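You operate a simulated robot arm through the tools that you are given. There is no shell and no other tool. Be economical: measure what you need, move in short steps, check, and stop when the job is done.

Carry out the task below with a simulated robot arm. There is one attempt and no reset: what you move stays moved.

## Task
Dust the blue-ended roller with the blue rag and wipe the big roller with the white one.
Fine: on the control box by the big roller: stop button in and main switch off first, and left so; both rags back on the small grey shelf. What is to be rubbed or washed off counts as gone when no trace of it is left.

It is judged by the outcome, as a careful person would: the job done as asked, and still so three seconds after it is handed in. It fails if anything else is knocked over, pushed out of place, dropped, spilled or broken.

## Robot
A 6-joint arm with a two-finger parallel gripper on a trunk, on a base that drives. Base frame: it is fixed to the floor where the robot stands at the start and does not move with it; the origin is under the middle of the robot, x ahead of it, y to its left, z up. Units: mm, degrees, N and s.
With the tool pointing down near the work surface it reaches from about 100 to 760 mm from the robot's upright axis, wherever it stands. Its first joint turns from -166.0 to 166.0 degrees. Places, roughly: big roller [-200, -900, 800]; blue-ended roller [-100, -1000, 1100]; main switch on the control box by the big roller [600, 0, 1200]; small grey shelf [-200, -600, 500]; stop button on the control box by the big roller [500, 0, 1000]. Payload 3.91 kg.
The tool frame sits at the grasp point between the pads (the TCP): z along the fingers, y along the line on which they close. The tips reach 30 mm beyond it. The gripper opens to 110 mm. The fingers are 20 mm wide and 10 mm thick; the gripper's body (48 by 112 mm) begins 55 mm behind the TCP.
Orientation is that of the tool frame in the base frame, as a unit quaternion [w, x, y, z]. With the fingers straight down and closing along the base's y, the tool's x points along the base's -x, its y along +y and its z along -z.

## Interface
- The arm moves only by the tool send_rows. Its argument "deltas" is a list of rows, each an object of numbers (a shift or turn left out is 0, a gripper value left out holds the last): "x", "y", "z": the shift along the tool's x, y, z in units of 25 mm (1.0 is 25 mm); "ax", "ay", "az": the turn, a rotation vector about the tool's x, y, z in units of 6 degrees (1.0 is 6 degrees). In form: [{"x": .., "y": .., "z": .., "ax": .., "ay": .., "az": ..}, ...]. A call has 1 to 10 rows; each row shifts and turns the commanded pose from where the row before left it, along the tool's axes as they then stand. "gripper" is the gripper command, from -1 (fully open) to 1 (shut), values between in proportion, set as the call begins (left out, the last holds). A call with a number of a shift or a turn outside -1 to 1 is refused whole. A row lasts 0.2 s, in which the tool goes at most 50 mm and 8.6 degrees; a call with a longer step from one row to the next is refused whole, and so is a gripper value outside its range. A pose out of reach is approached as far as the arm can. The call stops where the force on the tool passes 90 N (or 10 N more than at its start, if that is more) or the arm is blocked; 0.2 s more then pass. The fingers move at their own pace (about 45 mm/s each) and stop on an object; they squeeze with about 21 N. The grip force told is the motor's: it shows also when the fingers shut on nothing. Time passes only in rows, and 0.2 s behind the last, so rows that do not move let the fingers close. The reply holds the time, the measured pose of the TCP, the force on the tool along the base axes, the opening and the grip force, in the units named above and with some noise, with the torque about the TCP (base axes, N m) and any sound that the robot's microphone picked up, and new pictures: "show" is both (left out), scene, wrist or none.
- Cameras (640 x 400 px; columns grow to the right, rows downward): "scene" is now at [-30.2, 73.2, 1572.4]; the picture's right is [-0.87, -0.49, 0.00], its down [-0.30, 0.53, -0.79] and it looks along [0.39, -0.69, -0.61] (base axes); focal length 214 px, centre (320, 200). "wrist" rides on the gripper at [77, 7, -114] in the tool frame; the picture's right is [-0.09, 1.00, 0.00], its down [-0.80, -0.07, -0.59] and it looks along [-0.59, -0.05, 0.80] (tool axes); focal length 270 px, centre (320, 200). There is no depth. A picture from a camera that has moved, and an enlarged one, comes with that camera's place and axes in the base frame and with its lens. The place of the scene camera against the robot may be out by one fixed shift of up to 12 mm in any direction.
- slide_trunk(by): slides the trunk up (or, below 0, down) by that many mm; the arm and the scene camera ride with it, the base frame stays. It gives what a move gives, with no picture.
- steer(legs): drives the robot by 1 to 6 legs, each [ahead, turn to the left] in mm and degrees, along the robot's own axes; the way and the turn of a leg run together, so that a leg with both is an arc; at most 1500 mm and 180 degrees a leg. The arm and the cameras ride along, it lands a little off, and it stops where it bumps. It gives what a move gives, and a new picture of the scene camera.
- aim_head(pan, tilt): turns the head with the scene camera to pan (to the left, within 155 degrees either way) and tilt (down, from -29 to 69), counted from straight ahead of the robot. It gives what a move gives, and a new picture of the scene camera.
- close_up(camera, box): a new picture of the part [left, top, right, bottom] of that camera's present view, enlarged. The clock stands still meanwhile.
- hand_in(): hands the job in; it is judged then, once.

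Go step by step. Nothing tells you exact positions but the pictures and the camera data: compare them with the known pose of the tool, close in by small moves and look again before you grip or let go. The budget is 120 turns and 260 pictures, counting those below and the enlarged ones. Unless the task says otherwise, let go and move clear before handing in.

The tools are called after "Request:" as name(argument=value, ...) on one line, values as JSON. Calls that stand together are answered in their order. send_rows: Moves the arm, as the interface text tells. Its arguments: {"type":"object","properties":{"deltas":{"type":"array","items":{"type":"object","properties":{"x":{"type":"number"},"y":{"type":"number"},"z":{"type":"number"},"ax":{"type":"number"},"ay":{"type":"number"},"az":{"type":"number"}}}},"gripper":{"type":"number"},"show":{"type":"string","enum":["both","scene","wrist","none"]}},"required":["deltas"]} The other tools are called the same way: slide_trunk (by) slides the trunk up or down; steer (legs) drives the base; aim_head (pan, tilt) turns the head that bears the scene camera; close_up (camera, box) takes an enlarged picture of a part of a camera's view; hand_in () hands the job in.

At the start:

```text
time: 0.0
position: [380.1, -197.7, 1377.0]
orientation: [0.001, -0.002, 1.0, -0.001]
contact_force: [-0.4, 0.1, 0.0]
ft_torque: [-0.01, -0.02, -0.02]
opening: 109.9
grasp_force: 0.0
trunk travel left (down, up): [-525.0, 85.0]
robot x, y, heading: [1.2, 3.6, -0.2]
head pan, tilt: [-60.4, 37.8]
```

scene: 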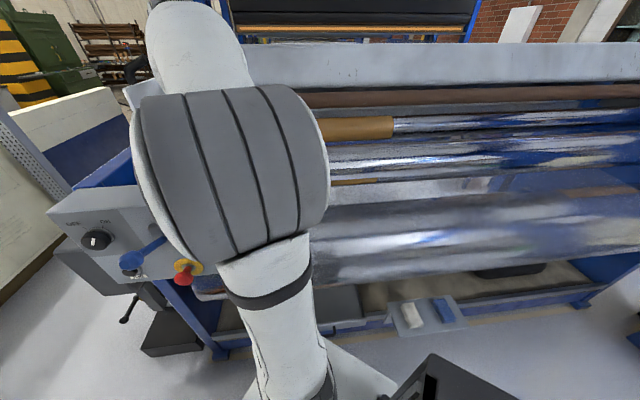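
wrist: 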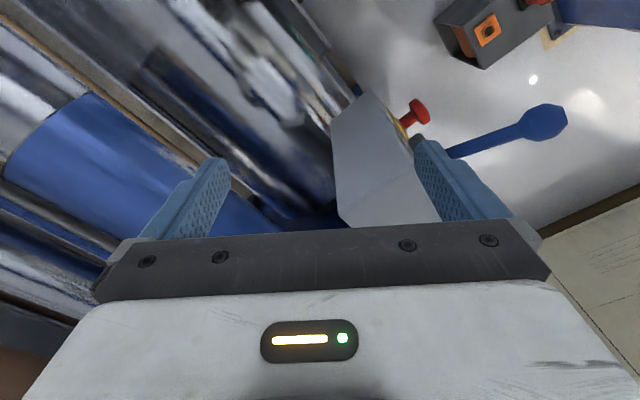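

I see the control box at left (black main switch, blue lever, red stop button), the rollers to the right and the grey shelf with two rags below. First I look closer at the box and the shelf.

Request:
close_up(camera="scene", box=[40, 180, 240, 305])

Request:
close_up(camera="scene", box=[300, 80, 640, 340])

Request:
close_up(camera="wrist", box=[300, 0, 640, 220])

Request:
aim_head(pan=-95, tilt=30)

```text
3.20 times, centred on (140, 242) of scene
camera zoom: at [-30.2, 73.2, 1572.4], right [-0.87, -0.49, 0.0], down [-0.3, 0.53, -0.79], along [0.39, -0.69, -0.61], focal length 686 px, centre (896, 64)
```

zoom: 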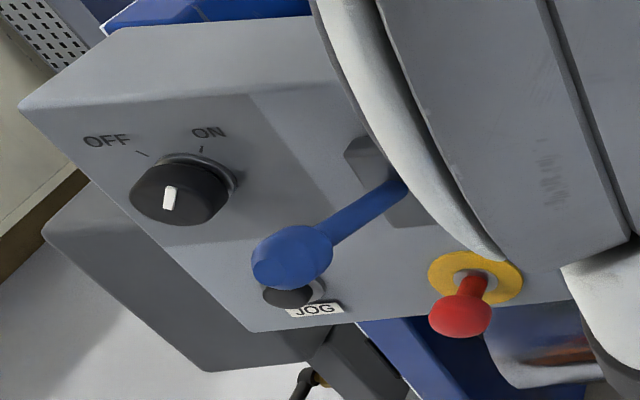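

```text
1.54 times, centred on (470, 210) of scene
camera zoom: at [-30.2, 73.2, 1572.4], right [-0.87, -0.49, 0.0], down [-0.3, 0.53, -0.79], along [0.39, -0.69, -0.61], focal length 330 px, centre (89, 185)
```

zoom: 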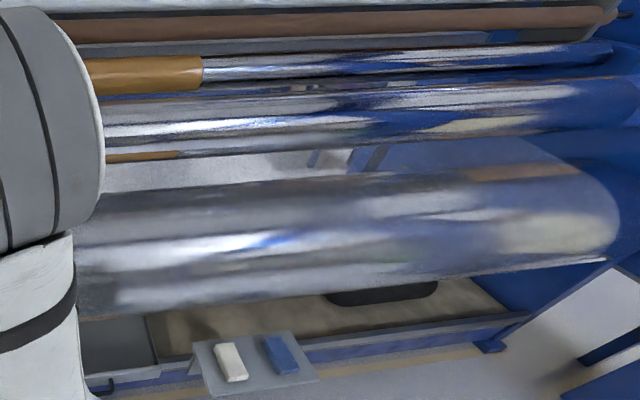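

```text
1.82 times, centred on (470, 110) of wrist
camera zoom: at [302.1, -191.0, 1490.5], right [0.08, 1.0, 0.0], down [0.8, -0.07, 0.59], along [0.59, -0.05, -0.8], focal length 491 px, centre (47, 364)
```

zoom: 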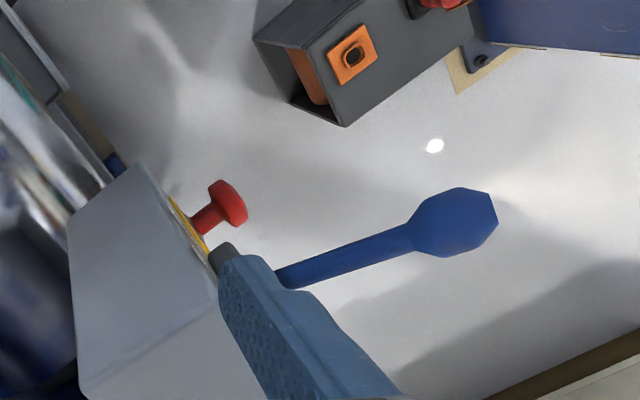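

```text
time: 1.0
position: [380.0, -196.1, 1377.2]
orientation: [0.0, -0.002, 1.0, 0.0]
contact_force: [-0.6, -0.6, -0.3]
ft_torque: [-0.02, 0.0, 0.02]
opening: 110.2
grasp_force: 0.0
trunk travel left (down, up): [-525.0, 85.0]
robot x, y, heading: [1.1, 0.6, -0.2]
head pan, tilt: [-95.0, 30.0]
camera scene: at [-80.8, 58.3, 1584.5], right [-1.0, 0.09, 0.0], down [0.04, 0.5, -0.87], along [-0.08, -0.86, -0.5], focal length 214 px, centre (320, 200)
```

scene: 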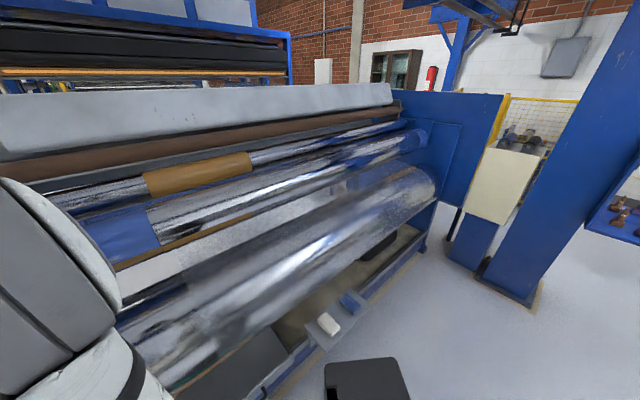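

The machine runs obliquely along the robot's right side; the blue-ended roller is the one with the blue band at its left end. I zoom to find the dust and marks.

Request:
close_up(camera="scene", box=[60, 110, 260, 280])

Request:
close_up(camera="scene", box=[240, 110, 450, 240])

Request:
close_up(camera="scene", box=[100, 230, 320, 390])

Request:
close_up(camera="scene", box=[280, 270, 400, 345])

```text
2.35 times, centred on (160, 195) of scene
camera zoom: at [-80.8, 58.3, 1584.5], right [-1.0, 0.09, 0.0], down [0.04, 0.5, -0.87], along [-0.08, -0.86, -0.5], focal length 505 px, centre (696, 212)
```

zoom: 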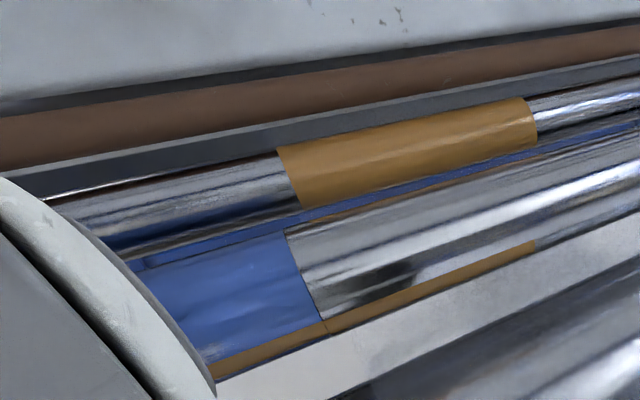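

```text
3.05 times, centred on (345, 175) of scene
camera zoom: at [-80.8, 58.3, 1584.5], right [-1.0, 0.09, 0.0], down [0.04, 0.5, -0.87], along [-0.08, -0.86, -0.5], focal length 654 px, centre (244, 276)
```

zoom: 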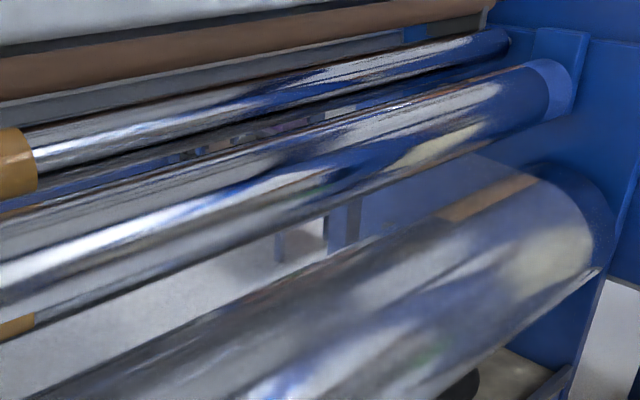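

```text
2.50 times, centred on (210, 310) of scene
camera zoom: at [-80.8, 58.3, 1584.5], right [-1.0, 0.09, 0.0], down [0.04, 0.5, -0.87], along [-0.08, -0.86, -0.5], focal length 536 px, centre (595, -75)
```

zoom: 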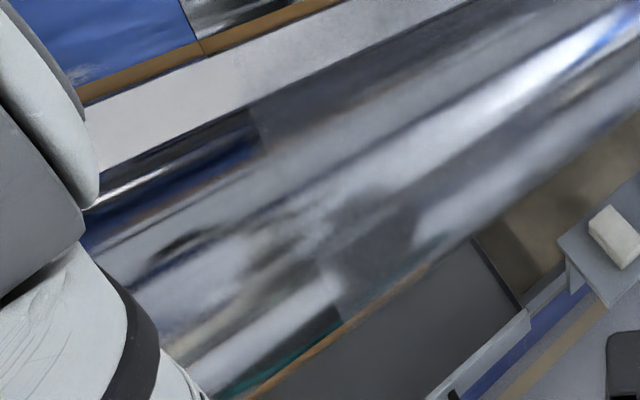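

```text
5.33 times, centred on (340, 308) of scene
camera zoom: at [-80.8, 58.3, 1584.5], right [-1.0, 0.09, 0.0], down [0.04, 0.5, -0.87], along [-0.08, -0.86, -0.5], focal length 1144 px, centre (213, -373)
```

zoom: 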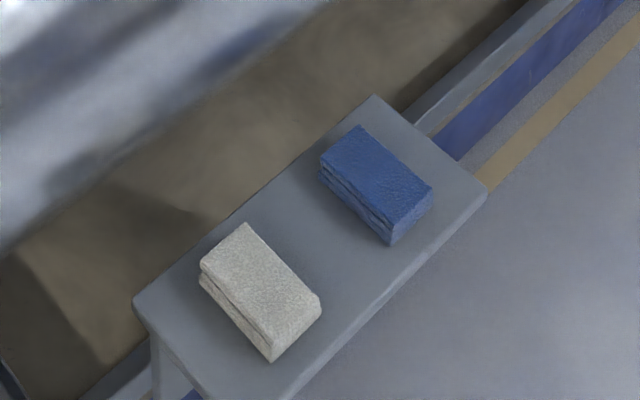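

Triangulating from the two views: stop button head ≈ (462,-35,1038), lever ball ≈ (415,27,1228), main switch ≈ (622,31,1176), with panel normal ≈ (-0.6,0.78,0.2). I'll take the arm over to the front side of the panel, clear of the lever.

Request:
send_rows(deltas=[{"y": 1, "x": 0.3}, {"y": 1, "x": 0.3}, {"y": 1, "x": 0.3}, {"y": 1, "x": 0.3}, {"y": 1}, {"y": 1}, {"y": 1}, {"y": 1}, {"y": 1}, {"y": 1}], gripper=-0.2, show="none")

Request:
send_rows(deltas=[{"y": 1}, {"y": 1}, {"y": 1}, {"y": 1}, {"y": 1}, {"y": 1}, {"y": 1, "ay": -1}, {"y": 1, "ay": -1}, {"ay": -1}, {"ay": -1}], show="none")

Request:
send_rows(deltas=[{"ay": -1}, {"ay": -1}, {"ay": -1}, {"ay": -1}, {"ay": -1}, {"ay": -1}, {"ay": -1}, {"ay": -1}, {"ay": -1}, {"ay": -1}], show="both")

```text
time: 3.2
position: [349.9, 53.2, 1376.8]
orientation: [0.0, -0.003, 1.0, 0.0]
contact_force: [-0.8, -0.2, -0.3]
ft_torque: [0.0, -0.01, 0.03]
opening: 66.0
grasp_force: 0.1
trunk travel left (down, up): [-525.0, 85.0]
robot x, y, heading: [-2.5, 3.3, -0.1]
head pan, tilt: [-95.0, 30.0]
```

```text
time: 5.4
position: [345.3, 253.2, 1375.5]
orientation: [0.208, -0.004, 0.978, 0.002]
contact_force: [0.0, 0.0, -0.5]
ft_torque: [0.03, -0.01, 0.02]
opening: 66.4
grasp_force: 0.1
trunk travel left (down, up): [-525.0, 85.0]
robot x, y, heading: [-2.8, 4.6, -0.4]
head pan, tilt: [-95.0, 30.0]
```

```text
time: 7.6
position: [346.5, 253.3, 1377.6]
orientation: [0.669, -0.003, 0.743, 0.003]
contact_force: [-0.6, 0.2, -0.8]
ft_torque: [-0.01, 0.0, 0.01]
opening: 66.0
grasp_force: 0.1
trunk travel left (down, up): [-525.0, 85.0]
robot x, y, heading: [0.3, 1.7, -0.1]
head pan, tilt: [-95.0, 30.0]
camera scene: at [-80.9, 58.4, 1584.5], right [-1.0, 0.09, 0.0], down [0.04, 0.5, -0.87], along [-0.08, -0.86, -0.5], focal length 214 px, centre (320, 200)
camera wrist: at [224.5, 258.8, 1311.2], right [0.0, 1.0, 0.09], down [-0.51, -0.07, 0.86], along [0.86, -0.05, 0.51], focal length 270 px, centre (320, 200)
```

scene: 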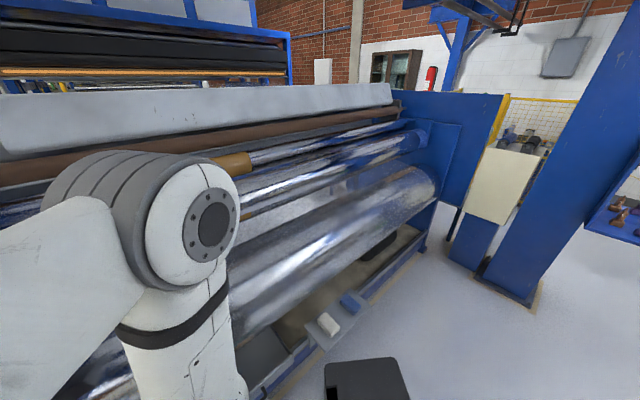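
wrist: 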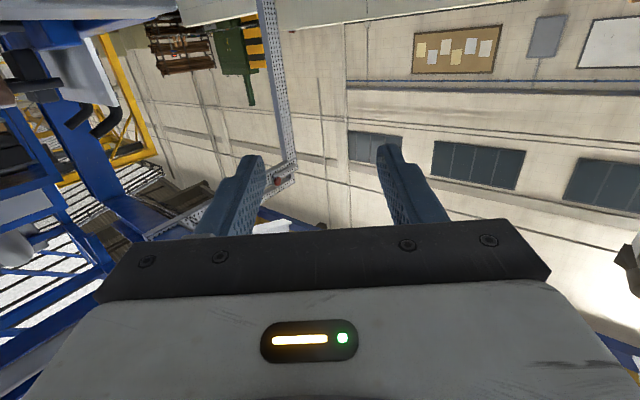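

The tool now points ahead with the camera below. Next I yaw to face the panel and lower.

Request:
send_rows(deltas=[{"ax": 1, "x": 0.6}, {"ax": 1, "x": 0.6}, {"ax": 1, "x": 0.6}, {"ax": 1, "x": 0.6}, {"ax": 1, "x": 0.6}, {"ax": 1, "x": 0.6}, {"ax": 1, "x": 0.6}, {"ax": 1}, {"ax": 0.7}], show="none")

Request:
aim_head(pan=-20, tilt=40)

Request:
close_up(camera="wrist", box=[0, 0, 640, 400])

```text
time: 9.6
position: [336.1, 251.4, 1272.0]
orientation: [0.601, 0.293, 0.668, -0.327]
contact_force: [-1.0, 0.1, 0.0]
ft_torque: [0.01, 0.0, -0.02]
opening: 66.2
grasp_force: 0.1
trunk travel left (down, up): [-525.0, 85.0]
robot x, y, heading: [-3.2, -2.6, -0.0]
head pan, tilt: [-95.0, 30.0]
```

```text
time: 11.1
position: [337.4, 252.5, 1272.3]
orientation: [0.602, 0.292, 0.668, -0.325]
contact_force: [0.5, 0.5, -1.0]
ft_torque: [0.01, 0.01, 0.0]
opening: 66.1
grasp_force: 0.1
trunk travel left (down, up): [-525.0, 85.0]
robot x, y, heading: [-2.2, 2.9, -0.1]
head pan, tilt: [-20.0, 40.0]
camera scene: at [6.9, 119.3, 1569.1], right [-0.34, -0.94, 0.0], down [-0.6, 0.22, -0.77], along [0.72, -0.26, -0.64], focal length 214 px, centre (320, 200)
```

scene: 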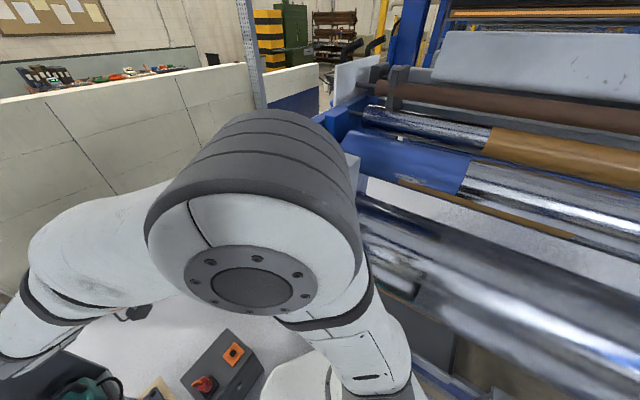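

```text
1.00 times, centred on (320, 200) of wrist (not enlarged: the box is as wide or as high as the picture)
camera zoom: at [263.1, 346.8, 1201.4], right [0.79, 0.62, 0.01], down [-0.34, 0.42, 0.84], along [0.52, -0.66, 0.54], focal length 270 px, centre (320, 200)
```

zoom: 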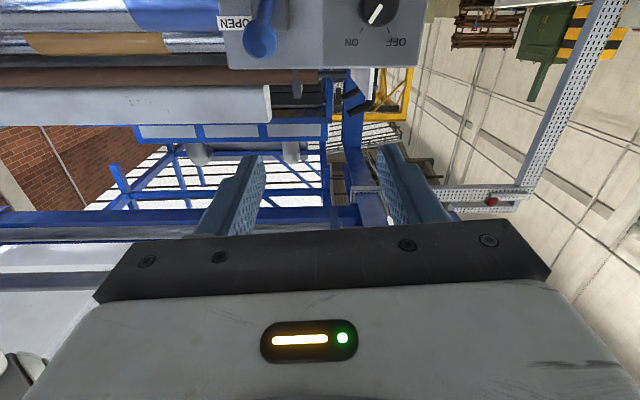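

The switch is now triangulated at ≈ (613,32,1182). I'll move in front of it to view its pointer and label.

Request:
send_rows(deltas=[{"x": 0.3, "y": 0.45, "z": 0.3}, {"x": 0.3, "y": 0.45, "z": 0.3}, {"x": 0.3, "y": 0.45, "z": 0.3}, {"x": 0.3, "y": 0.45, "z": 0.3}, {"x": 0.3, "y": 0.45, "z": 0.3}, {"x": 0.3, "y": 0.45, "z": 0.3}, {"x": 0.3, "y": 0.4, "z": 0.3}, {"x": 0.2, "y": 0.4, "z": 0.3}], show="wrist")

Request:
close_up(camera="wrist", box=[190, 0, 470, 175])

```text
time: 12.9
position: [434.6, 258.0, 1204.2]
orientation: [0.602, 0.292, 0.669, -0.325]
contact_force: [0.5, -0.4, -0.1]
ft_torque: [0.03, 0.01, 0.0]
opening: 66.2
grasp_force: 0.1
trunk travel left (down, up): [-525.0, 85.0]
robot x, y, heading: [-2.2, 3.4, -0.1]
head pan, tilt: [-20.0, 40.0]
camera wrist: at [362.1, 353.1, 1132.8], right [0.79, 0.62, 0.01], down [-0.34, 0.42, 0.84], along [0.52, -0.66, 0.54], focal length 270 px, centre (320, 200)
```

wrist: 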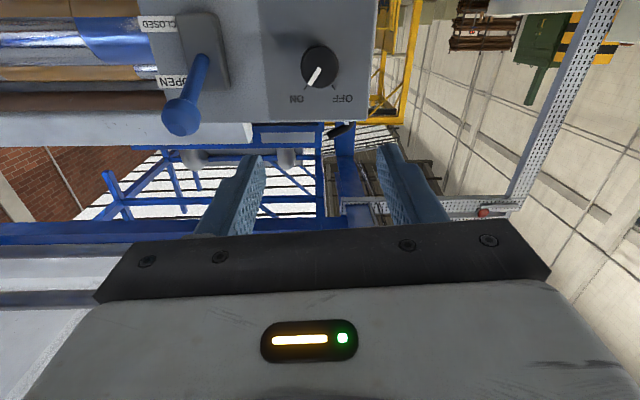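

```text
2.29 times, centred on (330, 88) of wrist
camera zoom: at [362.1, 353.1, 1132.8], right [0.79, 0.62, 0.01], down [-0.34, 0.42, 0.84], along [0.52, -0.66, 0.54], focal length 618 px, centre (297, 457)
```

zoom: 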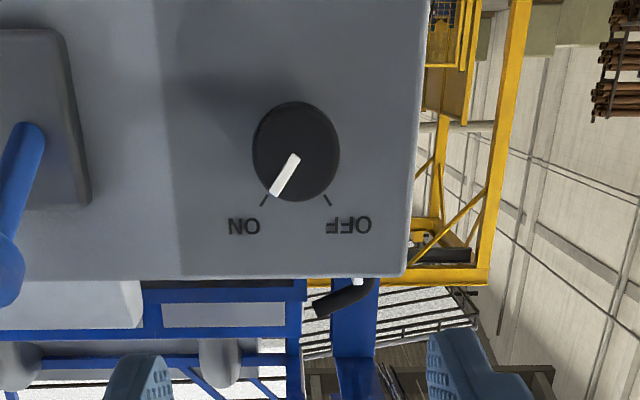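

The pointer is at ON; OFF is on the other side (counter-clockwise by about 60° seen from the front). I'll tilt slightly and approach to ~80 mm before the knob with fingers opened.

Request:
send_rows(deltas=[{"ay": 0.8}, {"z": 1, "x": -0.1}, {"z": 1, "x": -0.1}, {"z": 1, "x": -0.1}, {"z": 1, "x": -0.1}, {"z": 1, "x": -0.1}, {"z": 1, "x": -0.1}, {"z": 1, "x": -0.1}, {"z": 1, "x": -0.1}], gripper=-0.6, show="wrist")

Request:
close_up(camera="scene", box=[240, 60, 440, 240])

```text
time: 14.9
position: [561.0, 104.0, 1194.5]
orientation: [0.574, 0.305, 0.693, -0.312]
contact_force: [0.4, -0.6, -0.8]
ft_torque: [0.0, 0.0, -0.01]
opening: 87.9
grasp_force: 0.0
trunk travel left (down, up): [-525.0, 85.0]
robot x, y, heading: [-0.2, 5.3, -0.2]
head pan, tilt: [-20.0, 40.0]
camera wrist: at [484.1, 202.7, 1134.1], right [0.79, 0.61, 0.0], down [-0.29, 0.37, 0.88], along [0.54, -0.7, 0.47], focal length 270 px, centre (320, 200)
```

wrist: 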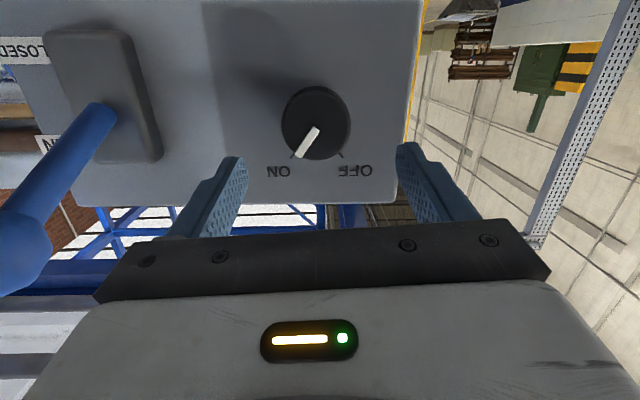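

```text
2.22 times, centred on (340, 150) of scene
camera zoom: at [7.4, 119.1, 1569.2], right [-0.34, -0.94, 0.0], down [-0.6, 0.22, -0.77], along [0.72, -0.26, -0.64], focal length 477 px, centre (276, 311)
```

zoom: 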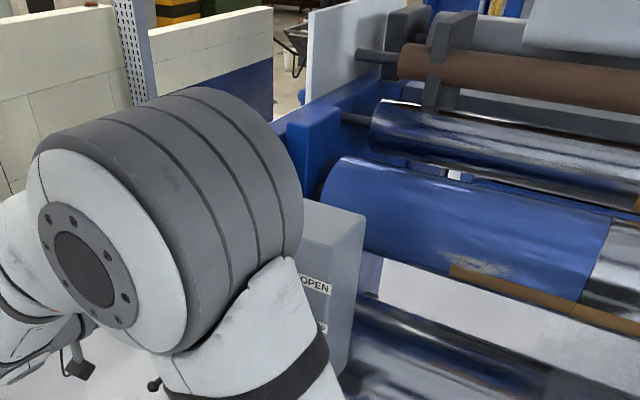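

The axis passes through the knob centre (614,34,1182). I advance 75 mm and check. (I also noticed a pale dust patch on the blue band of the roller.)

Request:
send_rows(deltas=[{"z": 0.75}, {"z": 0.75}, {"z": 0.75}, {"z": 0.75}], show="wrist")

```text
time: 15.9
position: [600.4, 53.9, 1185.1]
orientation: [0.575, 0.303, 0.693, -0.312]
contact_force: [-38.6, 44.6, -7.1]
ft_torque: [-0.15, -0.4, -2.95]
opening: 88.4
grasp_force: 0.5
trunk travel left (down, up): [-525.0, 85.0]
robot x, y, heading: [0.2, 7.6, -0.2]
head pan, tilt: [-20.0, 40.0]
camera wrist: at [524.1, 151.8, 1122.9], right [0.79, 0.61, 0.0], down [-0.29, 0.37, 0.88], along [0.54, -0.7, 0.47], focal length 270 px, centre (320, 200)
```

wrist: 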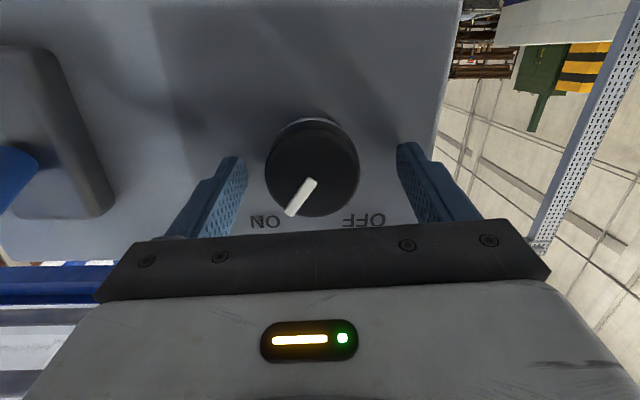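

Fingertips touch the panel (about 60 N), so I back off a little and close on the knob.

Request:
send_rows(deltas=[{"z": -0.25, "ax": 0.25}, {}], show="none")

Request:
send_rows(deltas=[{}, {}, {}, {}, {}], gripper=0.3, show="wrist")

```text
time: 16.5
position: [599.4, 51.9, 1184.2]
orientation: [0.568, 0.313, 0.689, -0.323]
contact_force: [-14.2, 22.5, -13.9]
ft_torque: [0.68, -0.62, -1.15]
opening: 86.5
grasp_force: 0.1
trunk travel left (down, up): [-525.0, 85.0]
robot x, y, heading: [-0.7, 4.6, -0.0]
head pan, tilt: [-20.0, 40.0]
```

```text
time: 17.7
position: [597.6, 51.1, 1189.5]
orientation: [0.572, 0.313, 0.687, -0.321]
contact_force: [-16.3, 10.6, 11.6]
ft_torque: [-0.94, -0.46, -1.13]
opening: 50.9
grasp_force: 44.6
trunk travel left (down, up): [-525.0, 85.0]
robot x, y, heading: [-1.7, 1.4, -0.1]
head pan, tilt: [-20.0, 40.0]
camera wrist: at [525.6, 151.0, 1126.3], right [0.81, 0.59, 0.0], down [-0.28, 0.38, 0.88], along [0.52, -0.71, 0.48], focal length 270 px, centre (320, 200)
```

wrist: 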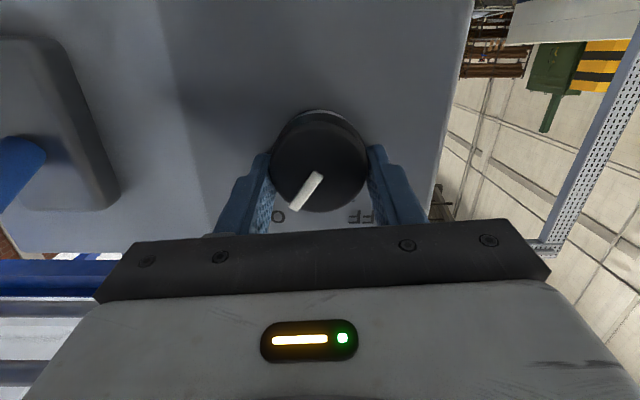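

The knob is gripped (51 mm). I turn it counter-clockwise about the tool axis.

Request:
send_rows(deltas=[{"az": -1}, {"az": -1}, {"az": -1}, {"az": -1}, {"az": -1}, {"az": -1}], gripper=1, show="wrist")

```text
time: 19.1
position: [594.4, 51.8, 1179.1]
orientation: [0.436, 0.085, 0.755, -0.483]
contact_force: [-43.2, 27.8, -57.5]
ft_torque: [0.11, -2.16, -3.41]
opening: 53.6
grasp_force: 45.2
trunk travel left (down, up): [-525.0, 85.0]
robot x, y, heading: [0.1, 0.5, -0.1]
head pan, tilt: [-20.0, 40.0]
camera wrist: at [485.7, 123.5, 1134.2], right [0.6, 0.54, -0.59], down [0.1, 0.68, 0.73], along [0.79, -0.5, 0.35], focal length 270 px, centre (320, 200)
```

wrist: 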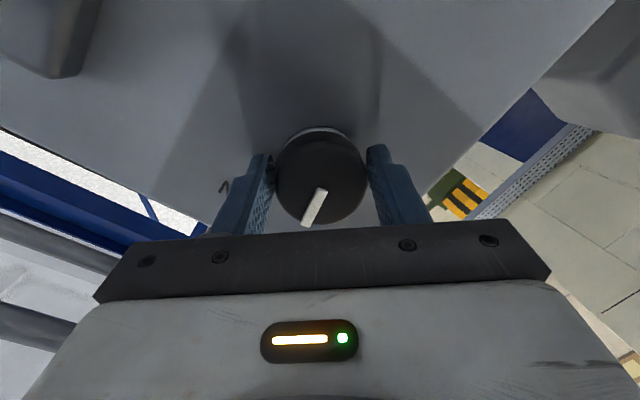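

The knob turned with the gripper but side forces have built up, so I open to relax and look.

Request:
send_rows(deltas=[{}, {}, {}], gripper=-0.5, show="none")

Request:
send_rows(deltas=[{"z": -0.8}, {"z": -0.8}], show="wrist")

```text
time: 19.9
position: [597.9, 54.7, 1182.6]
orientation: [0.44, 0.083, 0.753, -0.482]
contact_force: [-27.6, 39.8, -47.3]
ft_torque: [0.83, -0.84, -1.16]
opening: 64.0
grasp_force: 0.2
trunk travel left (down, up): [-525.0, 85.0]
robot x, y, heading: [1.6, 1.4, 0.1]
head pan, tilt: [-20.0, 40.0]
```

```text
time: 20.5
position: [575.5, 79.6, 1193.7]
orientation: [0.443, 0.086, 0.752, -0.481]
contact_force: [-0.4, -0.4, 0.0]
ft_torque: [0.01, 0.01, 0.04]
opening: 82.8
grasp_force: 0.1
trunk travel left (down, up): [-525.0, 85.0]
robot x, y, heading: [-0.6, 2.9, -0.1]
head pan, tilt: [-20.0, 40.0]
camera wrist: at [466.7, 151.0, 1146.7], right [0.61, 0.55, -0.58], down [0.09, 0.68, 0.73], along [0.79, -0.49, 0.36], focal length 270 px, centre (320, 200)
```

wrist: 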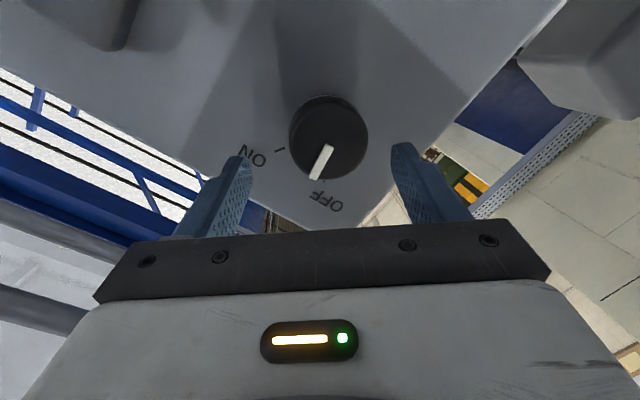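

Request:
close_up(camera="wrist", box=[230, 80, 410, 220])

```text
2.86 times, centred on (320, 150) of wrist
camera zoom: at [466.7, 151.0, 1146.7], right [0.61, 0.55, -0.58], down [0.09, 0.68, 0.73], along [0.79, -0.49, 0.36], focal length 772 px, centre (320, 343)
```

zoom: 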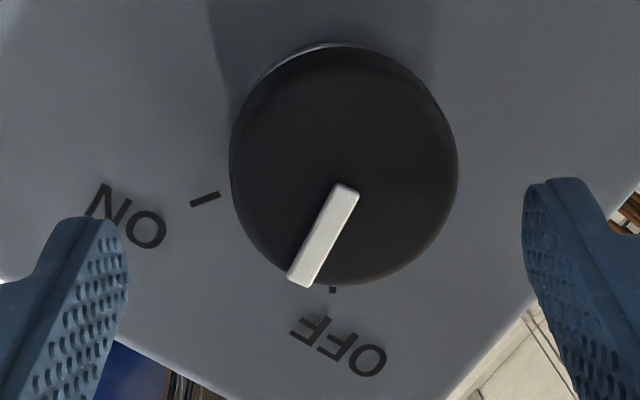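

The pointer is still about 20° short of OFF. I re-approach, grip, and turn a further ~24°.

Request:
send_rows(deltas=[{"z": 0.5, "y": 0.16}, {"z": 0.5}, {}], show="none")

Request:
send_rows(deltas=[{}, {}, {}, {}, {"az": -1}, {"az": -1}, {"az": -1}, {"az": -1}, {}], gripper=0.5, show="none")

Request:
send_rows(deltas=[{}, {}, {}], gripper=-0.5, show="none")

Request:
send_rows(deltas=[{"z": -0.8}, {"z": -0.8}], show="none")

Request:
close_up(camera="wrist", box=[230, 80, 410, 220])

```text
time: 21.3
position: [592.3, 61.4, 1185.1]
orientation: [0.442, 0.085, 0.752, -0.481]
contact_force: [-0.1, -0.6, 1.1]
ft_torque: [-0.02, 0.01, -0.03]
opening: 82.5
grasp_force: 0.0
trunk travel left (down, up): [-525.0, 85.0]
robot x, y, heading: [1.6, 2.1, -0.3]
head pan, tilt: [-20.0, 40.0]
```

```text
time: 23.3
position: [593.0, 61.6, 1183.6]
orientation: [0.331, -0.074, 0.753, -0.564]
contact_force: [0.2, 1.3, 2.8]
ft_torque: [-0.51, -0.34, -1.35]
opening: 53.2
grasp_force: 45.4
trunk travel left (down, up): [-525.0, 85.0]
robot x, y, heading: [-4.2, 2.2, 0.1]
head pan, tilt: [-20.0, 40.0]
```

```text
time: 24.1
position: [593.7, 61.8, 1185.1]
orientation: [0.332, -0.074, 0.754, -0.563]
contact_force: [-0.5, 0.1, -0.2]
ft_torque: [-0.01, 0.02, -0.02]
opening: 82.8
grasp_force: 0.0
trunk travel left (down, up): [-525.0, 85.0]
robot x, y, heading: [0.3, 0.9, -0.3]
head pan, tilt: [-20.0, 40.0]
```

```text
time: 24.7
position: [569.9, 94.8, 1190.1]
orientation: [0.332, -0.073, 0.752, -0.564]
contact_force: [0.8, 1.0, -0.1]
ft_torque: [0.03, 0.01, -0.01]
opening: 82.4
grasp_force: 0.1
trunk travel left (down, up): [-525.0, 85.0]
robot x, y, heading: [-7.1, 1.2, -0.0]
head pan, tilt: [-20.0, 40.0]
```

```text
2.86 times, centred on (320, 150) of wrist
camera zoom: at [445.9, 150.8, 1167.2], right [0.33, 0.4, -0.86], down [0.25, 0.84, 0.48], along [0.91, -0.37, 0.18], focal length 772 px, centre (320, 343)
```

zoom: 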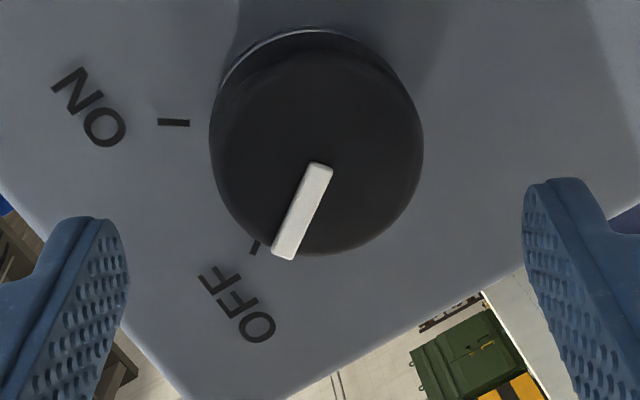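

The pointer now sits at the OFF tick. Next I retreat, roll the tool back, and shut the gripper to press the stop button.

Request:
send_rows(deltas=[{"z": -1}, {"z": -1}, {"z": -0.5, "az": 1}, {"z": -0.5, "az": 1}, {"z": -0.5, "az": 1}, {"z": -0.5, "az": 1}, {"z": -0.5, "az": 1}, {"z": -0.5, "az": 1}, {"z": -0.5, "az": 1}, {"z": -0.5, "az": 1}], gripper=1, show="none")

Request:
send_rows(deltas=[{"az": 1}, {"az": 1}], show="wrist")

Request:
close_up(camera="wrist", box=[200, 0, 460, 170])

```text
time: 26.9
position: [482.1, 213.1, 1210.1]
orientation: [0.533, 0.24, 0.717, -0.379]
contact_force: [-0.6, 0.3, -0.1]
ft_torque: [0.06, 0.0, -0.01]
opening: 0.0
grasp_force: 20.4
trunk travel left (down, up): [-525.0, 85.0]
robot x, y, heading: [-1.7, 1.6, 0.2]
head pan, tilt: [-20.0, 40.0]
```

```text
time: 27.5
position: [484.3, 213.9, 1212.8]
orientation: [0.57, 0.314, 0.689, -0.321]
contact_force: [-1.0, -0.6, -0.9]
ft_torque: [0.03, -0.01, -0.01]
opening: 0.0
grasp_force: 21.0
trunk travel left (down, up): [-525.0, 85.0]
robot x, y, heading: [-0.7, 5.1, 0.3]
head pan, tilt: [-20.0, 40.0]
camera wrist: at [410.1, 314.4, 1150.8], right [0.81, 0.59, 0.0], down [-0.28, 0.38, 0.88], along [0.52, -0.71, 0.47], focal length 270 px, centre (320, 200)
```

wrist: 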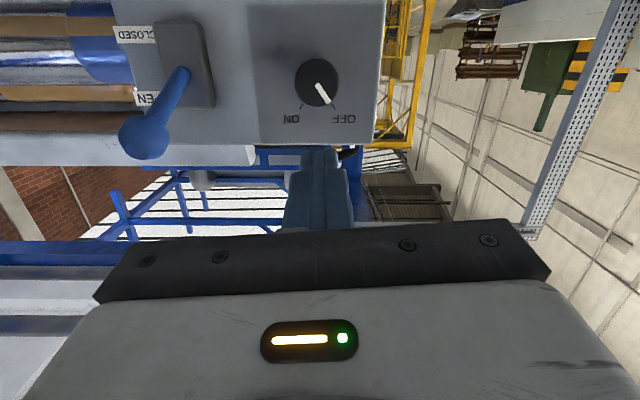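

```text
2.35 times, centred on (330, 85) of wrist
camera zoom: at [410.1, 314.4, 1150.8], right [0.81, 0.59, 0.0], down [-0.28, 0.38, 0.88], along [0.52, -0.71, 0.47], focal length 636 px, centre (296, 471)
```

zoom: 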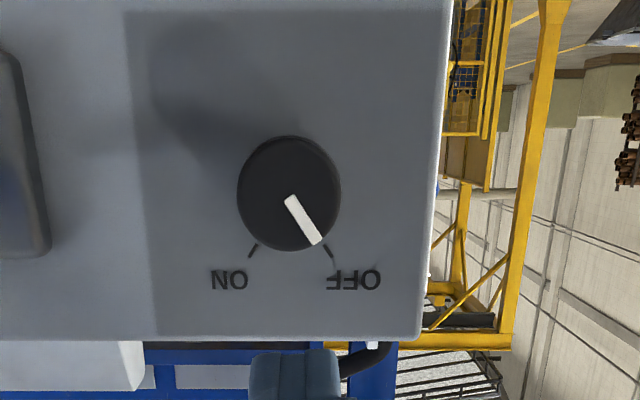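

Main switch is OFF. Now I move down and across to be in front of the stop button.

Request:
send_rows(deltas=[{"x": 0.9, "y": -0.5}, {"x": 0.9, "y": -0.6}, {"x": 0.9, "y": -0.7}, {"x": 0.9, "y": -0.8}, {"x": 0.8, "y": -0.8}, {"x": 0.7, "y": -0.9}, {"x": 0.6, "y": -0.9}, {"x": 0.7, "y": -0.9}], show="wrist")

Request:
aim_head(pan=-40, tilt=45)

```text
time: 29.3
position: [334.8, 132.4, 1067.7]
orientation: [0.569, 0.313, 0.689, -0.322]
contact_force: [1.0, -0.6, -0.1]
ft_torque: [0.02, -0.02, 0.03]
opening: 0.0
grasp_force: 20.5
trunk travel left (down, up): [-525.0, 85.0]
robot x, y, heading: [-2.4, 2.5, 0.0]
head pan, tilt: [-20.0, 40.0]
camera wrist: at [261.6, 232.8, 1006.3], right [0.81, 0.59, 0.0], down [-0.28, 0.38, 0.88], along [0.52, -0.71, 0.47], focal length 270 px, centre (320, 200)
```

wrist: 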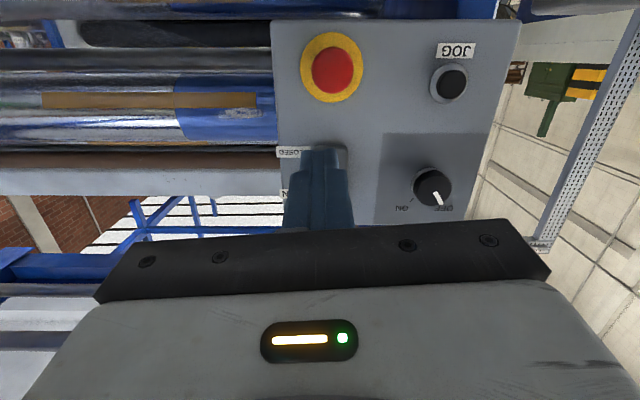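

```text
time: 30.1
position: [334.6, 131.5, 1068.3]
orientation: [0.57, 0.313, 0.688, -0.322]
contact_force: [0.0, 0.3, -0.2]
ft_torque: [0.01, -0.04, 0.02]
opening: 0.0
grasp_force: 21.2
trunk travel left (down, up): [-525.0, 85.0]
robot x, y, heading: [-1.1, 1.1, -0.1]
head pan, tilt: [-40.0, 45.0]
camera scene: at [-10.6, 96.2, 1561.9], right [-0.64, -0.77, 0.0], down [-0.54, 0.45, -0.71], along [0.54, -0.45, -0.71], focal length 214 px, centre (320, 200)
```

scene: 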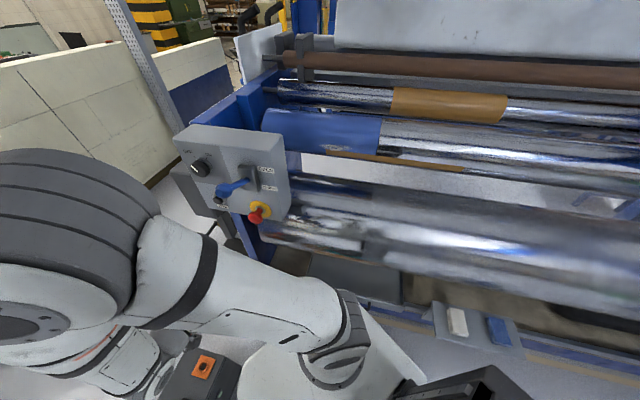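

The stop head is at ≈ (466,-31,1030). I correct laterally and advance to about 25 mm short.

Request:
send_rows(deltas=[{"z": 0.8, "y": 0.2, "x": 0.1}, {"z": 0.8, "y": 0.2, "x": 0.15}, {"z": 0.8}, {"z": 0.8}, {"z": 0.8}, {"z": 0.8}, {"z": 0.8}], show="both")

Request:
close_up(camera="scene", box=[160, 120, 360, 245])

```text
time: 31.7
position: [424.9, 27.3, 1038.9]
orientation: [0.569, 0.314, 0.689, -0.322]
contact_force: [0.4, 0.4, -0.4]
ft_torque: [0.02, 0.02, 0.0]
opening: 0.0
grasp_force: 21.0
trunk travel left (down, up): [-525.0, 85.0]
robot x, y, heading: [-2.0, -1.5, -0.5]
head pan, tilt: [-40.0, 45.0]
camera scene: at [-10.3, 96.0, 1561.9], right [-0.64, -0.77, 0.0], down [-0.54, 0.46, -0.71], along [0.54, -0.46, -0.71], focal length 214 px, centre (320, 200)
camera wrist: at [351.3, 127.1, 978.4], right [0.81, 0.59, 0.0], down [-0.28, 0.38, 0.88], along [0.52, -0.71, 0.47], focal length 270 px, centre (320, 200)
```

scene: 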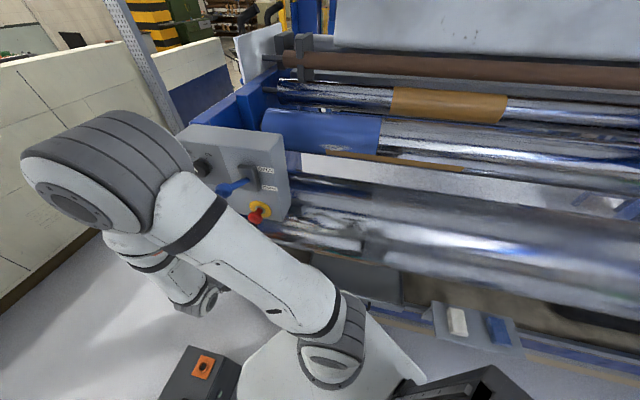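
wrist: 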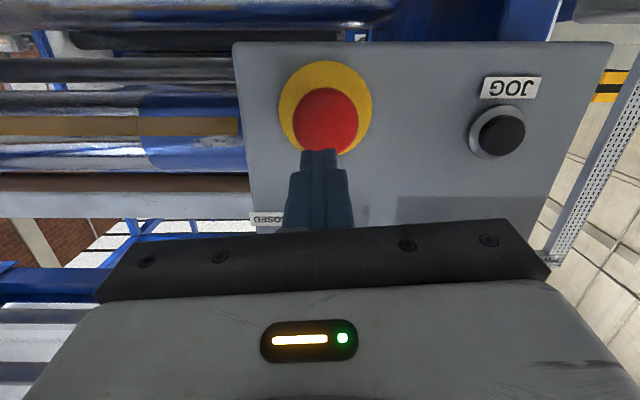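

```text
3.20 times, centred on (260, 182) of scene
camera zoom: at [-10.3, 96.0, 1561.9], right [-0.64, -0.77, 0.0], down [-0.54, 0.46, -0.71], along [0.54, -0.46, -0.71], focal length 686 px, centre (512, 256)
```

zoom: 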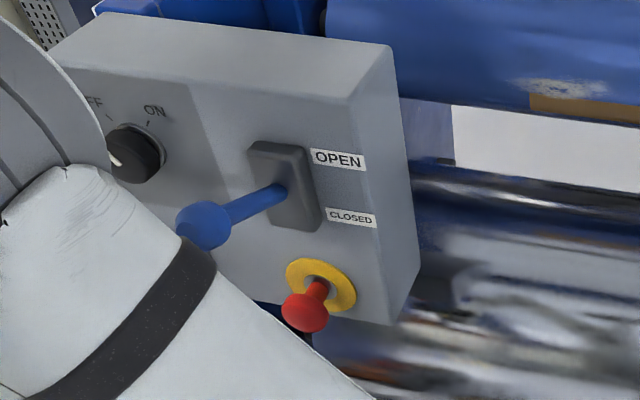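

The button is ~8 mm below the finger axis. I correct it and press in small steps.

Request:
send_rows(deltas=[{"x": 0.28, "y": 0.12}, {"z": 0.6}, {"z": 0.5}, {"z": 0.4}, {"z": 0.3}, {"z": 0.3}], show="wrist")

```text
time: 33.1
position: [453.8, -7.5, 1026.4]
orientation: [0.57, 0.312, 0.688, -0.322]
contact_force: [-21.1, 27.6, -0.9]
ft_torque: [0.07, -0.36, 0.04]
opening: 0.1
grasp_force: 20.8
trunk travel left (down, up): [-525.0, 85.0]
robot x, y, heading: [2.4, 4.7, -0.2]
head pan, tilt: [-40.0, 45.0]
camera wrist: at [380.8, 92.4, 965.0], right [0.81, 0.59, 0.0], down [-0.28, 0.38, 0.88], along [0.52, -0.71, 0.47], focal length 270 px, centre (320, 200)
```

wrist: 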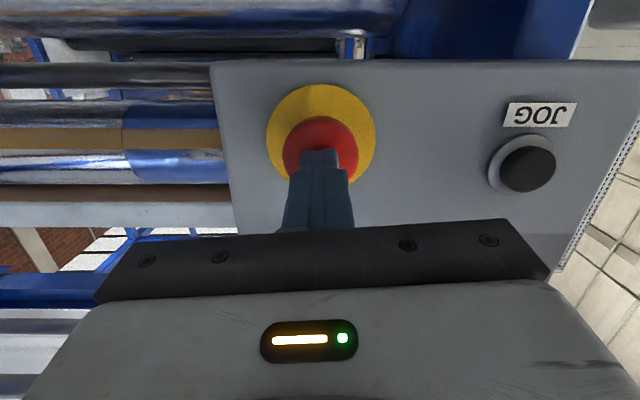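

Contact at about 35 N; I push further.

Request:
send_rows(deltas=[{"z": 0.25}, {"z": 0.25}, {"z": 0.25}], show="none")

Request:
close_up(camera="scene", box=[160, 120, 360, 245])

```text
time: 33.6
position: [453.2, -9.1, 1026.0]
orientation: [0.574, 0.307, 0.689, -0.318]
contact_force: [-45.7, 56.7, 8.7]
ft_torque: [-0.62, -0.3, -0.08]
opening: 0.1
grasp_force: 21.3
trunk travel left (down, up): [-525.0, 85.0]
robot x, y, heading: [0.3, 3.8, 0.1]
head pan, tilt: [-40.0, 45.0]
stopped in row 2: the force on the tool passed its limit at 100 N (the readings are from after the stop); the commanded pose is now the measured one
```

```text
3.20 times, centred on (260, 182) of scene
camera zoom: at [-20.0, 105.0, 1561.4], right [-0.64, -0.77, 0.0], down [-0.54, 0.45, -0.71], along [0.55, -0.46, -0.7], focal length 686 px, centre (512, 256)
```

zoom: 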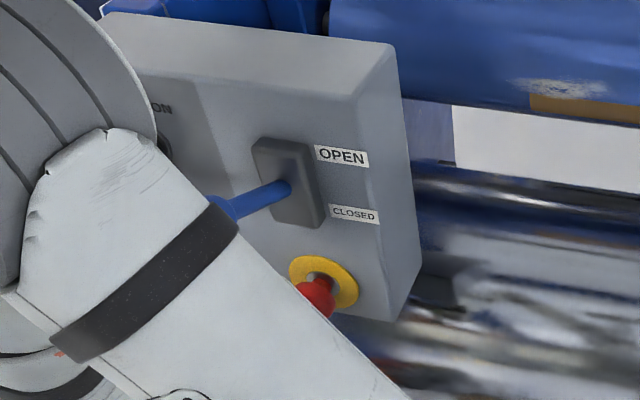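

I back off and check the button and lever.

Request:
send_rows(deltas=[{"z": -0.8}, {"z": -0.8}, {"z": -0.8}], show="wrist")

Request:
close_up(camera="scene", box=[160, 120, 360, 245])

```text
time: 34.4
position: [424.6, 28.8, 1033.0]
orientation: [0.57, 0.311, 0.69, -0.32]
contact_force: [-0.5, 0.4, 0.0]
ft_torque: [0.02, -0.04, -0.03]
opening: 0.3
grasp_force: 21.3
trunk travel left (down, up): [-525.0, 85.0]
robot x, y, heading: [-1.0, 2.4, 0.1]
head pan, tilt: [-40.0, 45.0]
camera wrist: at [350.0, 129.6, 971.8], right [0.8, 0.59, 0.0], down [-0.28, 0.38, 0.88], along [0.52, -0.71, 0.47], focal length 270 px, centre (320, 200)
```

wrist: 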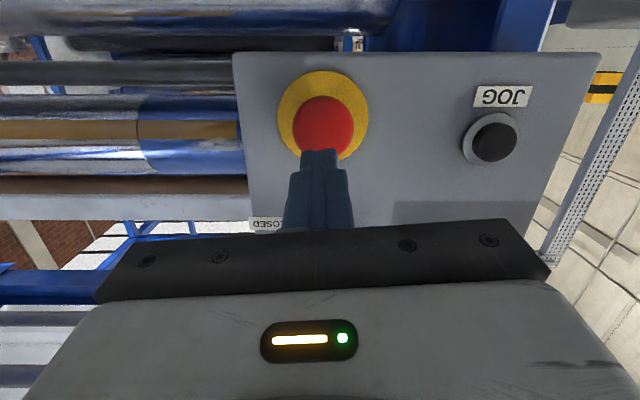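

```text
3.20 times, centred on (260, 182) of scene
camera zoom: at [-11.5, 96.8, 1561.8], right [-0.64, -0.77, 0.0], down [-0.54, 0.45, -0.71], along [0.54, -0.46, -0.71], focal length 686 px, centre (512, 256)
```

zoom: 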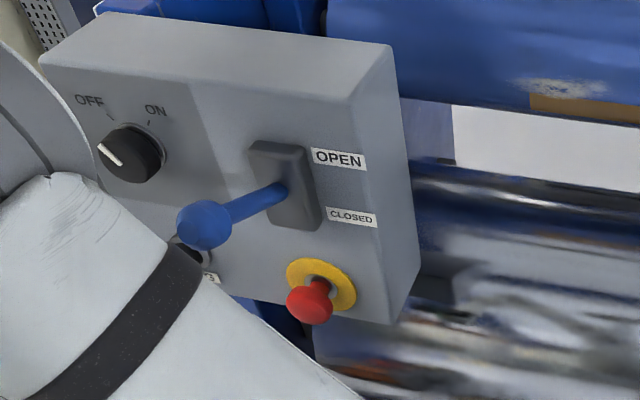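

The stop button is now in (it sits closer to its collar and stays), switch is OFF, lever unchanged. Now I retreat the arm and look around the base to plan driving.

Request:
send_rows(deltas=[{"z": -1}, {"z": -1}, {"z": -1}, {"z": -1}, {"z": -1}, {"z": -1}], show="none")

Request:
aim_head(pan=-110, tilt=60)

Request:
aim_head(pan=-20, tilt=65)

Request:
aim_head(pan=-150, tilt=40)

```text
time: 35.8
position: [334.4, 149.0, 1054.9]
orientation: [0.57, 0.311, 0.69, -0.319]
contact_force: [0.2, -0.7, 0.5]
ft_torque: [0.0, 0.01, 0.0]
opening: 0.1
grasp_force: 20.6
trunk travel left (down, up): [-525.0, 85.0]
robot x, y, heading: [-1.1, -0.4, -0.0]
head pan, tilt: [-40.0, 45.0]
```

```text
time: 37.2
position: [335.6, 148.8, 1053.6]
orientation: [0.569, 0.311, 0.691, -0.319]
contact_force: [-0.2, -0.3, -0.5]
ft_torque: [0.01, 0.0, -0.04]
opening: 0.0
grasp_force: 21.2
trunk travel left (down, up): [-525.0, 85.0]
robot x, y, heading: [-1.3, 0.5, -0.2]
head pan, tilt: [-110.0, 60.0]
camera scene: at [-96.0, 85.9, 1542.4], right [-0.94, 0.34, 0.0], down [0.3, 0.81, -0.5], along [-0.17, -0.47, -0.87], focal length 214 px, centre (320, 200)
```

scene: 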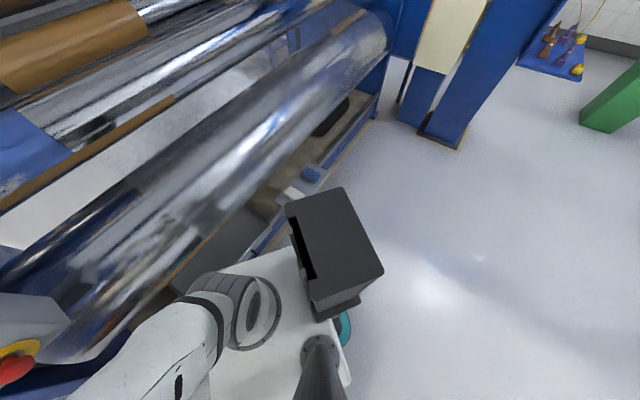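

```text
time: 38.9
position: [334.8, 148.4, 1054.4]
orientation: [0.57, 0.311, 0.69, -0.319]
contact_force: [-0.8, -0.9, 0.7]
ft_torque: [-0.01, 0.02, -0.01]
opening: 0.0
grasp_force: 20.5
trunk travel left (down, up): [-525.0, 85.0]
robot x, y, heading: [0.8, 4.3, 0.2]
head pan, tilt: [-20.0, 65.0]
camera scene: at [-16.2, 127.7, 1536.8], right [-0.34, -0.94, 0.0], down [-0.85, 0.31, -0.42], along [0.4, -0.15, -0.91], focal length 214 px, centre (320, 200)
```

scene: 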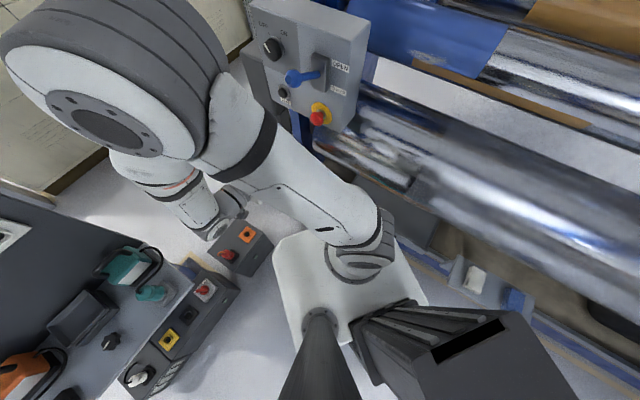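

```text
time: 41.0
position: [334.9, 149.1, 1053.8]
orientation: [0.57, 0.311, 0.69, -0.319]
contact_force: [-0.1, 0.3, -0.2]
ft_torque: [0.02, 0.02, -0.01]
opening: 0.2
grasp_force: 21.3
trunk travel left (down, up): [-525.0, 85.0]
robot x, y, heading: [-1.1, 5.0, 0.0]
head pan, tilt: [-150.0, 40.0]
camera scene: at [-146.8, 106.0, 1569.1], right [-0.5, 0.87, 0.0], down [0.56, 0.32, -0.77], along [-0.66, -0.38, -0.64], focal length 214 px, centre (320, 200)
```

scene: 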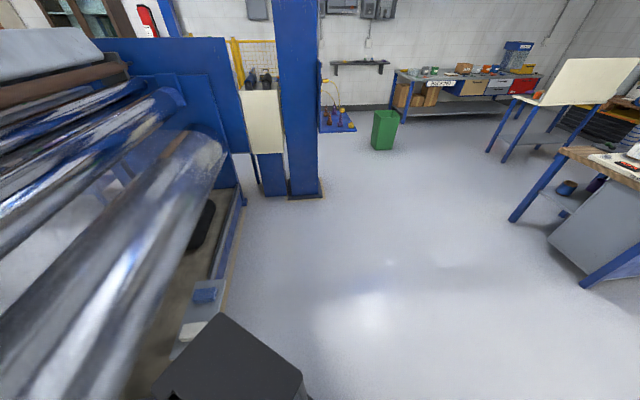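

The black box and mast belong to the robot; floor behind is free. I'll reverse to a place in front of the shelf and turn to face the machine (heading ≈ -53°), keeping distance from the shelf.

Request:
steer(legs=[[0, 20.2], [-522, 0], [0, -73.3]])

Request:
aim_head(pan=0, tilt=45)

```text
time: 48.2
position: [-167.9, -359.6, 1053.7]
orientation: [0.363, 0.591, 0.474, -0.543]
contact_force: [-0.2, 0.5, 1.6]
ft_torque: [0.01, -0.01, 0.02]
opening: 0.2
grasp_force: 21.2
trunk travel left (down, up): [-525.0, 85.0]
robot x, y, heading: [-472.6, -166.3, -53.5]
head pan, tilt: [-150.0, 40.0]
camera scene: at [-471.7, 15.8, 1569.1], right [0.4, 0.92, 0.0], down [0.59, -0.26, -0.77], along [-0.7, 0.3, -0.64], focal length 214 px, centre (320, 200)
```

scene: 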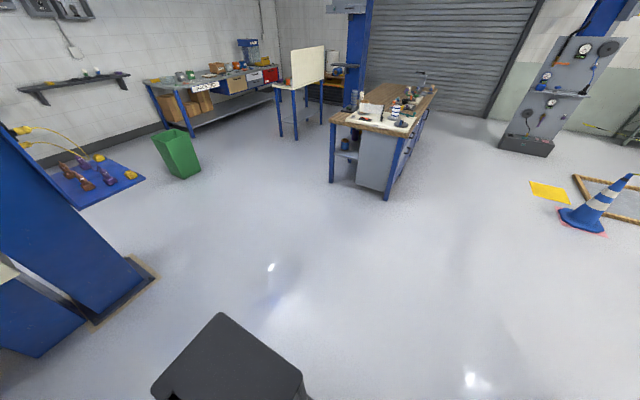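

```text
time: 50.6
position: [-166.5, -361.1, 1054.4]
orientation: [0.363, 0.591, 0.474, -0.543]
contact_force: [-0.2, -0.2, -0.1]
ft_torque: [0.02, 0.05, -0.02]
opening: 0.0
grasp_force: 21.5
trunk travel left (down, up): [-525.0, 85.0]
robot x, y, heading: [-473.2, -165.3, -53.3]
head pan, tilt: [0.0, 45.0]
camera scene: at [-344.2, -84.0, 1561.9], right [-0.8, -0.6, 0.0], down [-0.42, 0.57, -0.71], along [0.42, -0.57, -0.71], focal length 214 px, centre (320, 200)
```

scene: 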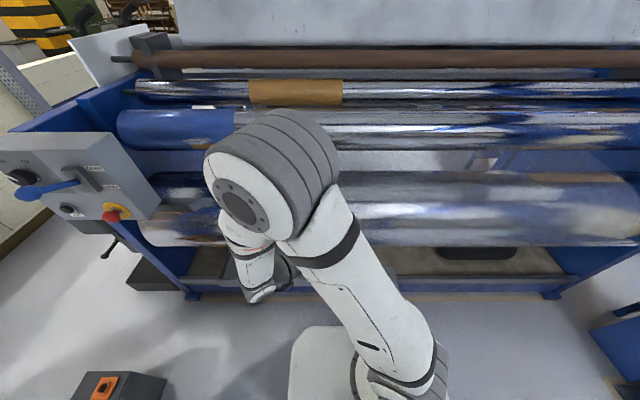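

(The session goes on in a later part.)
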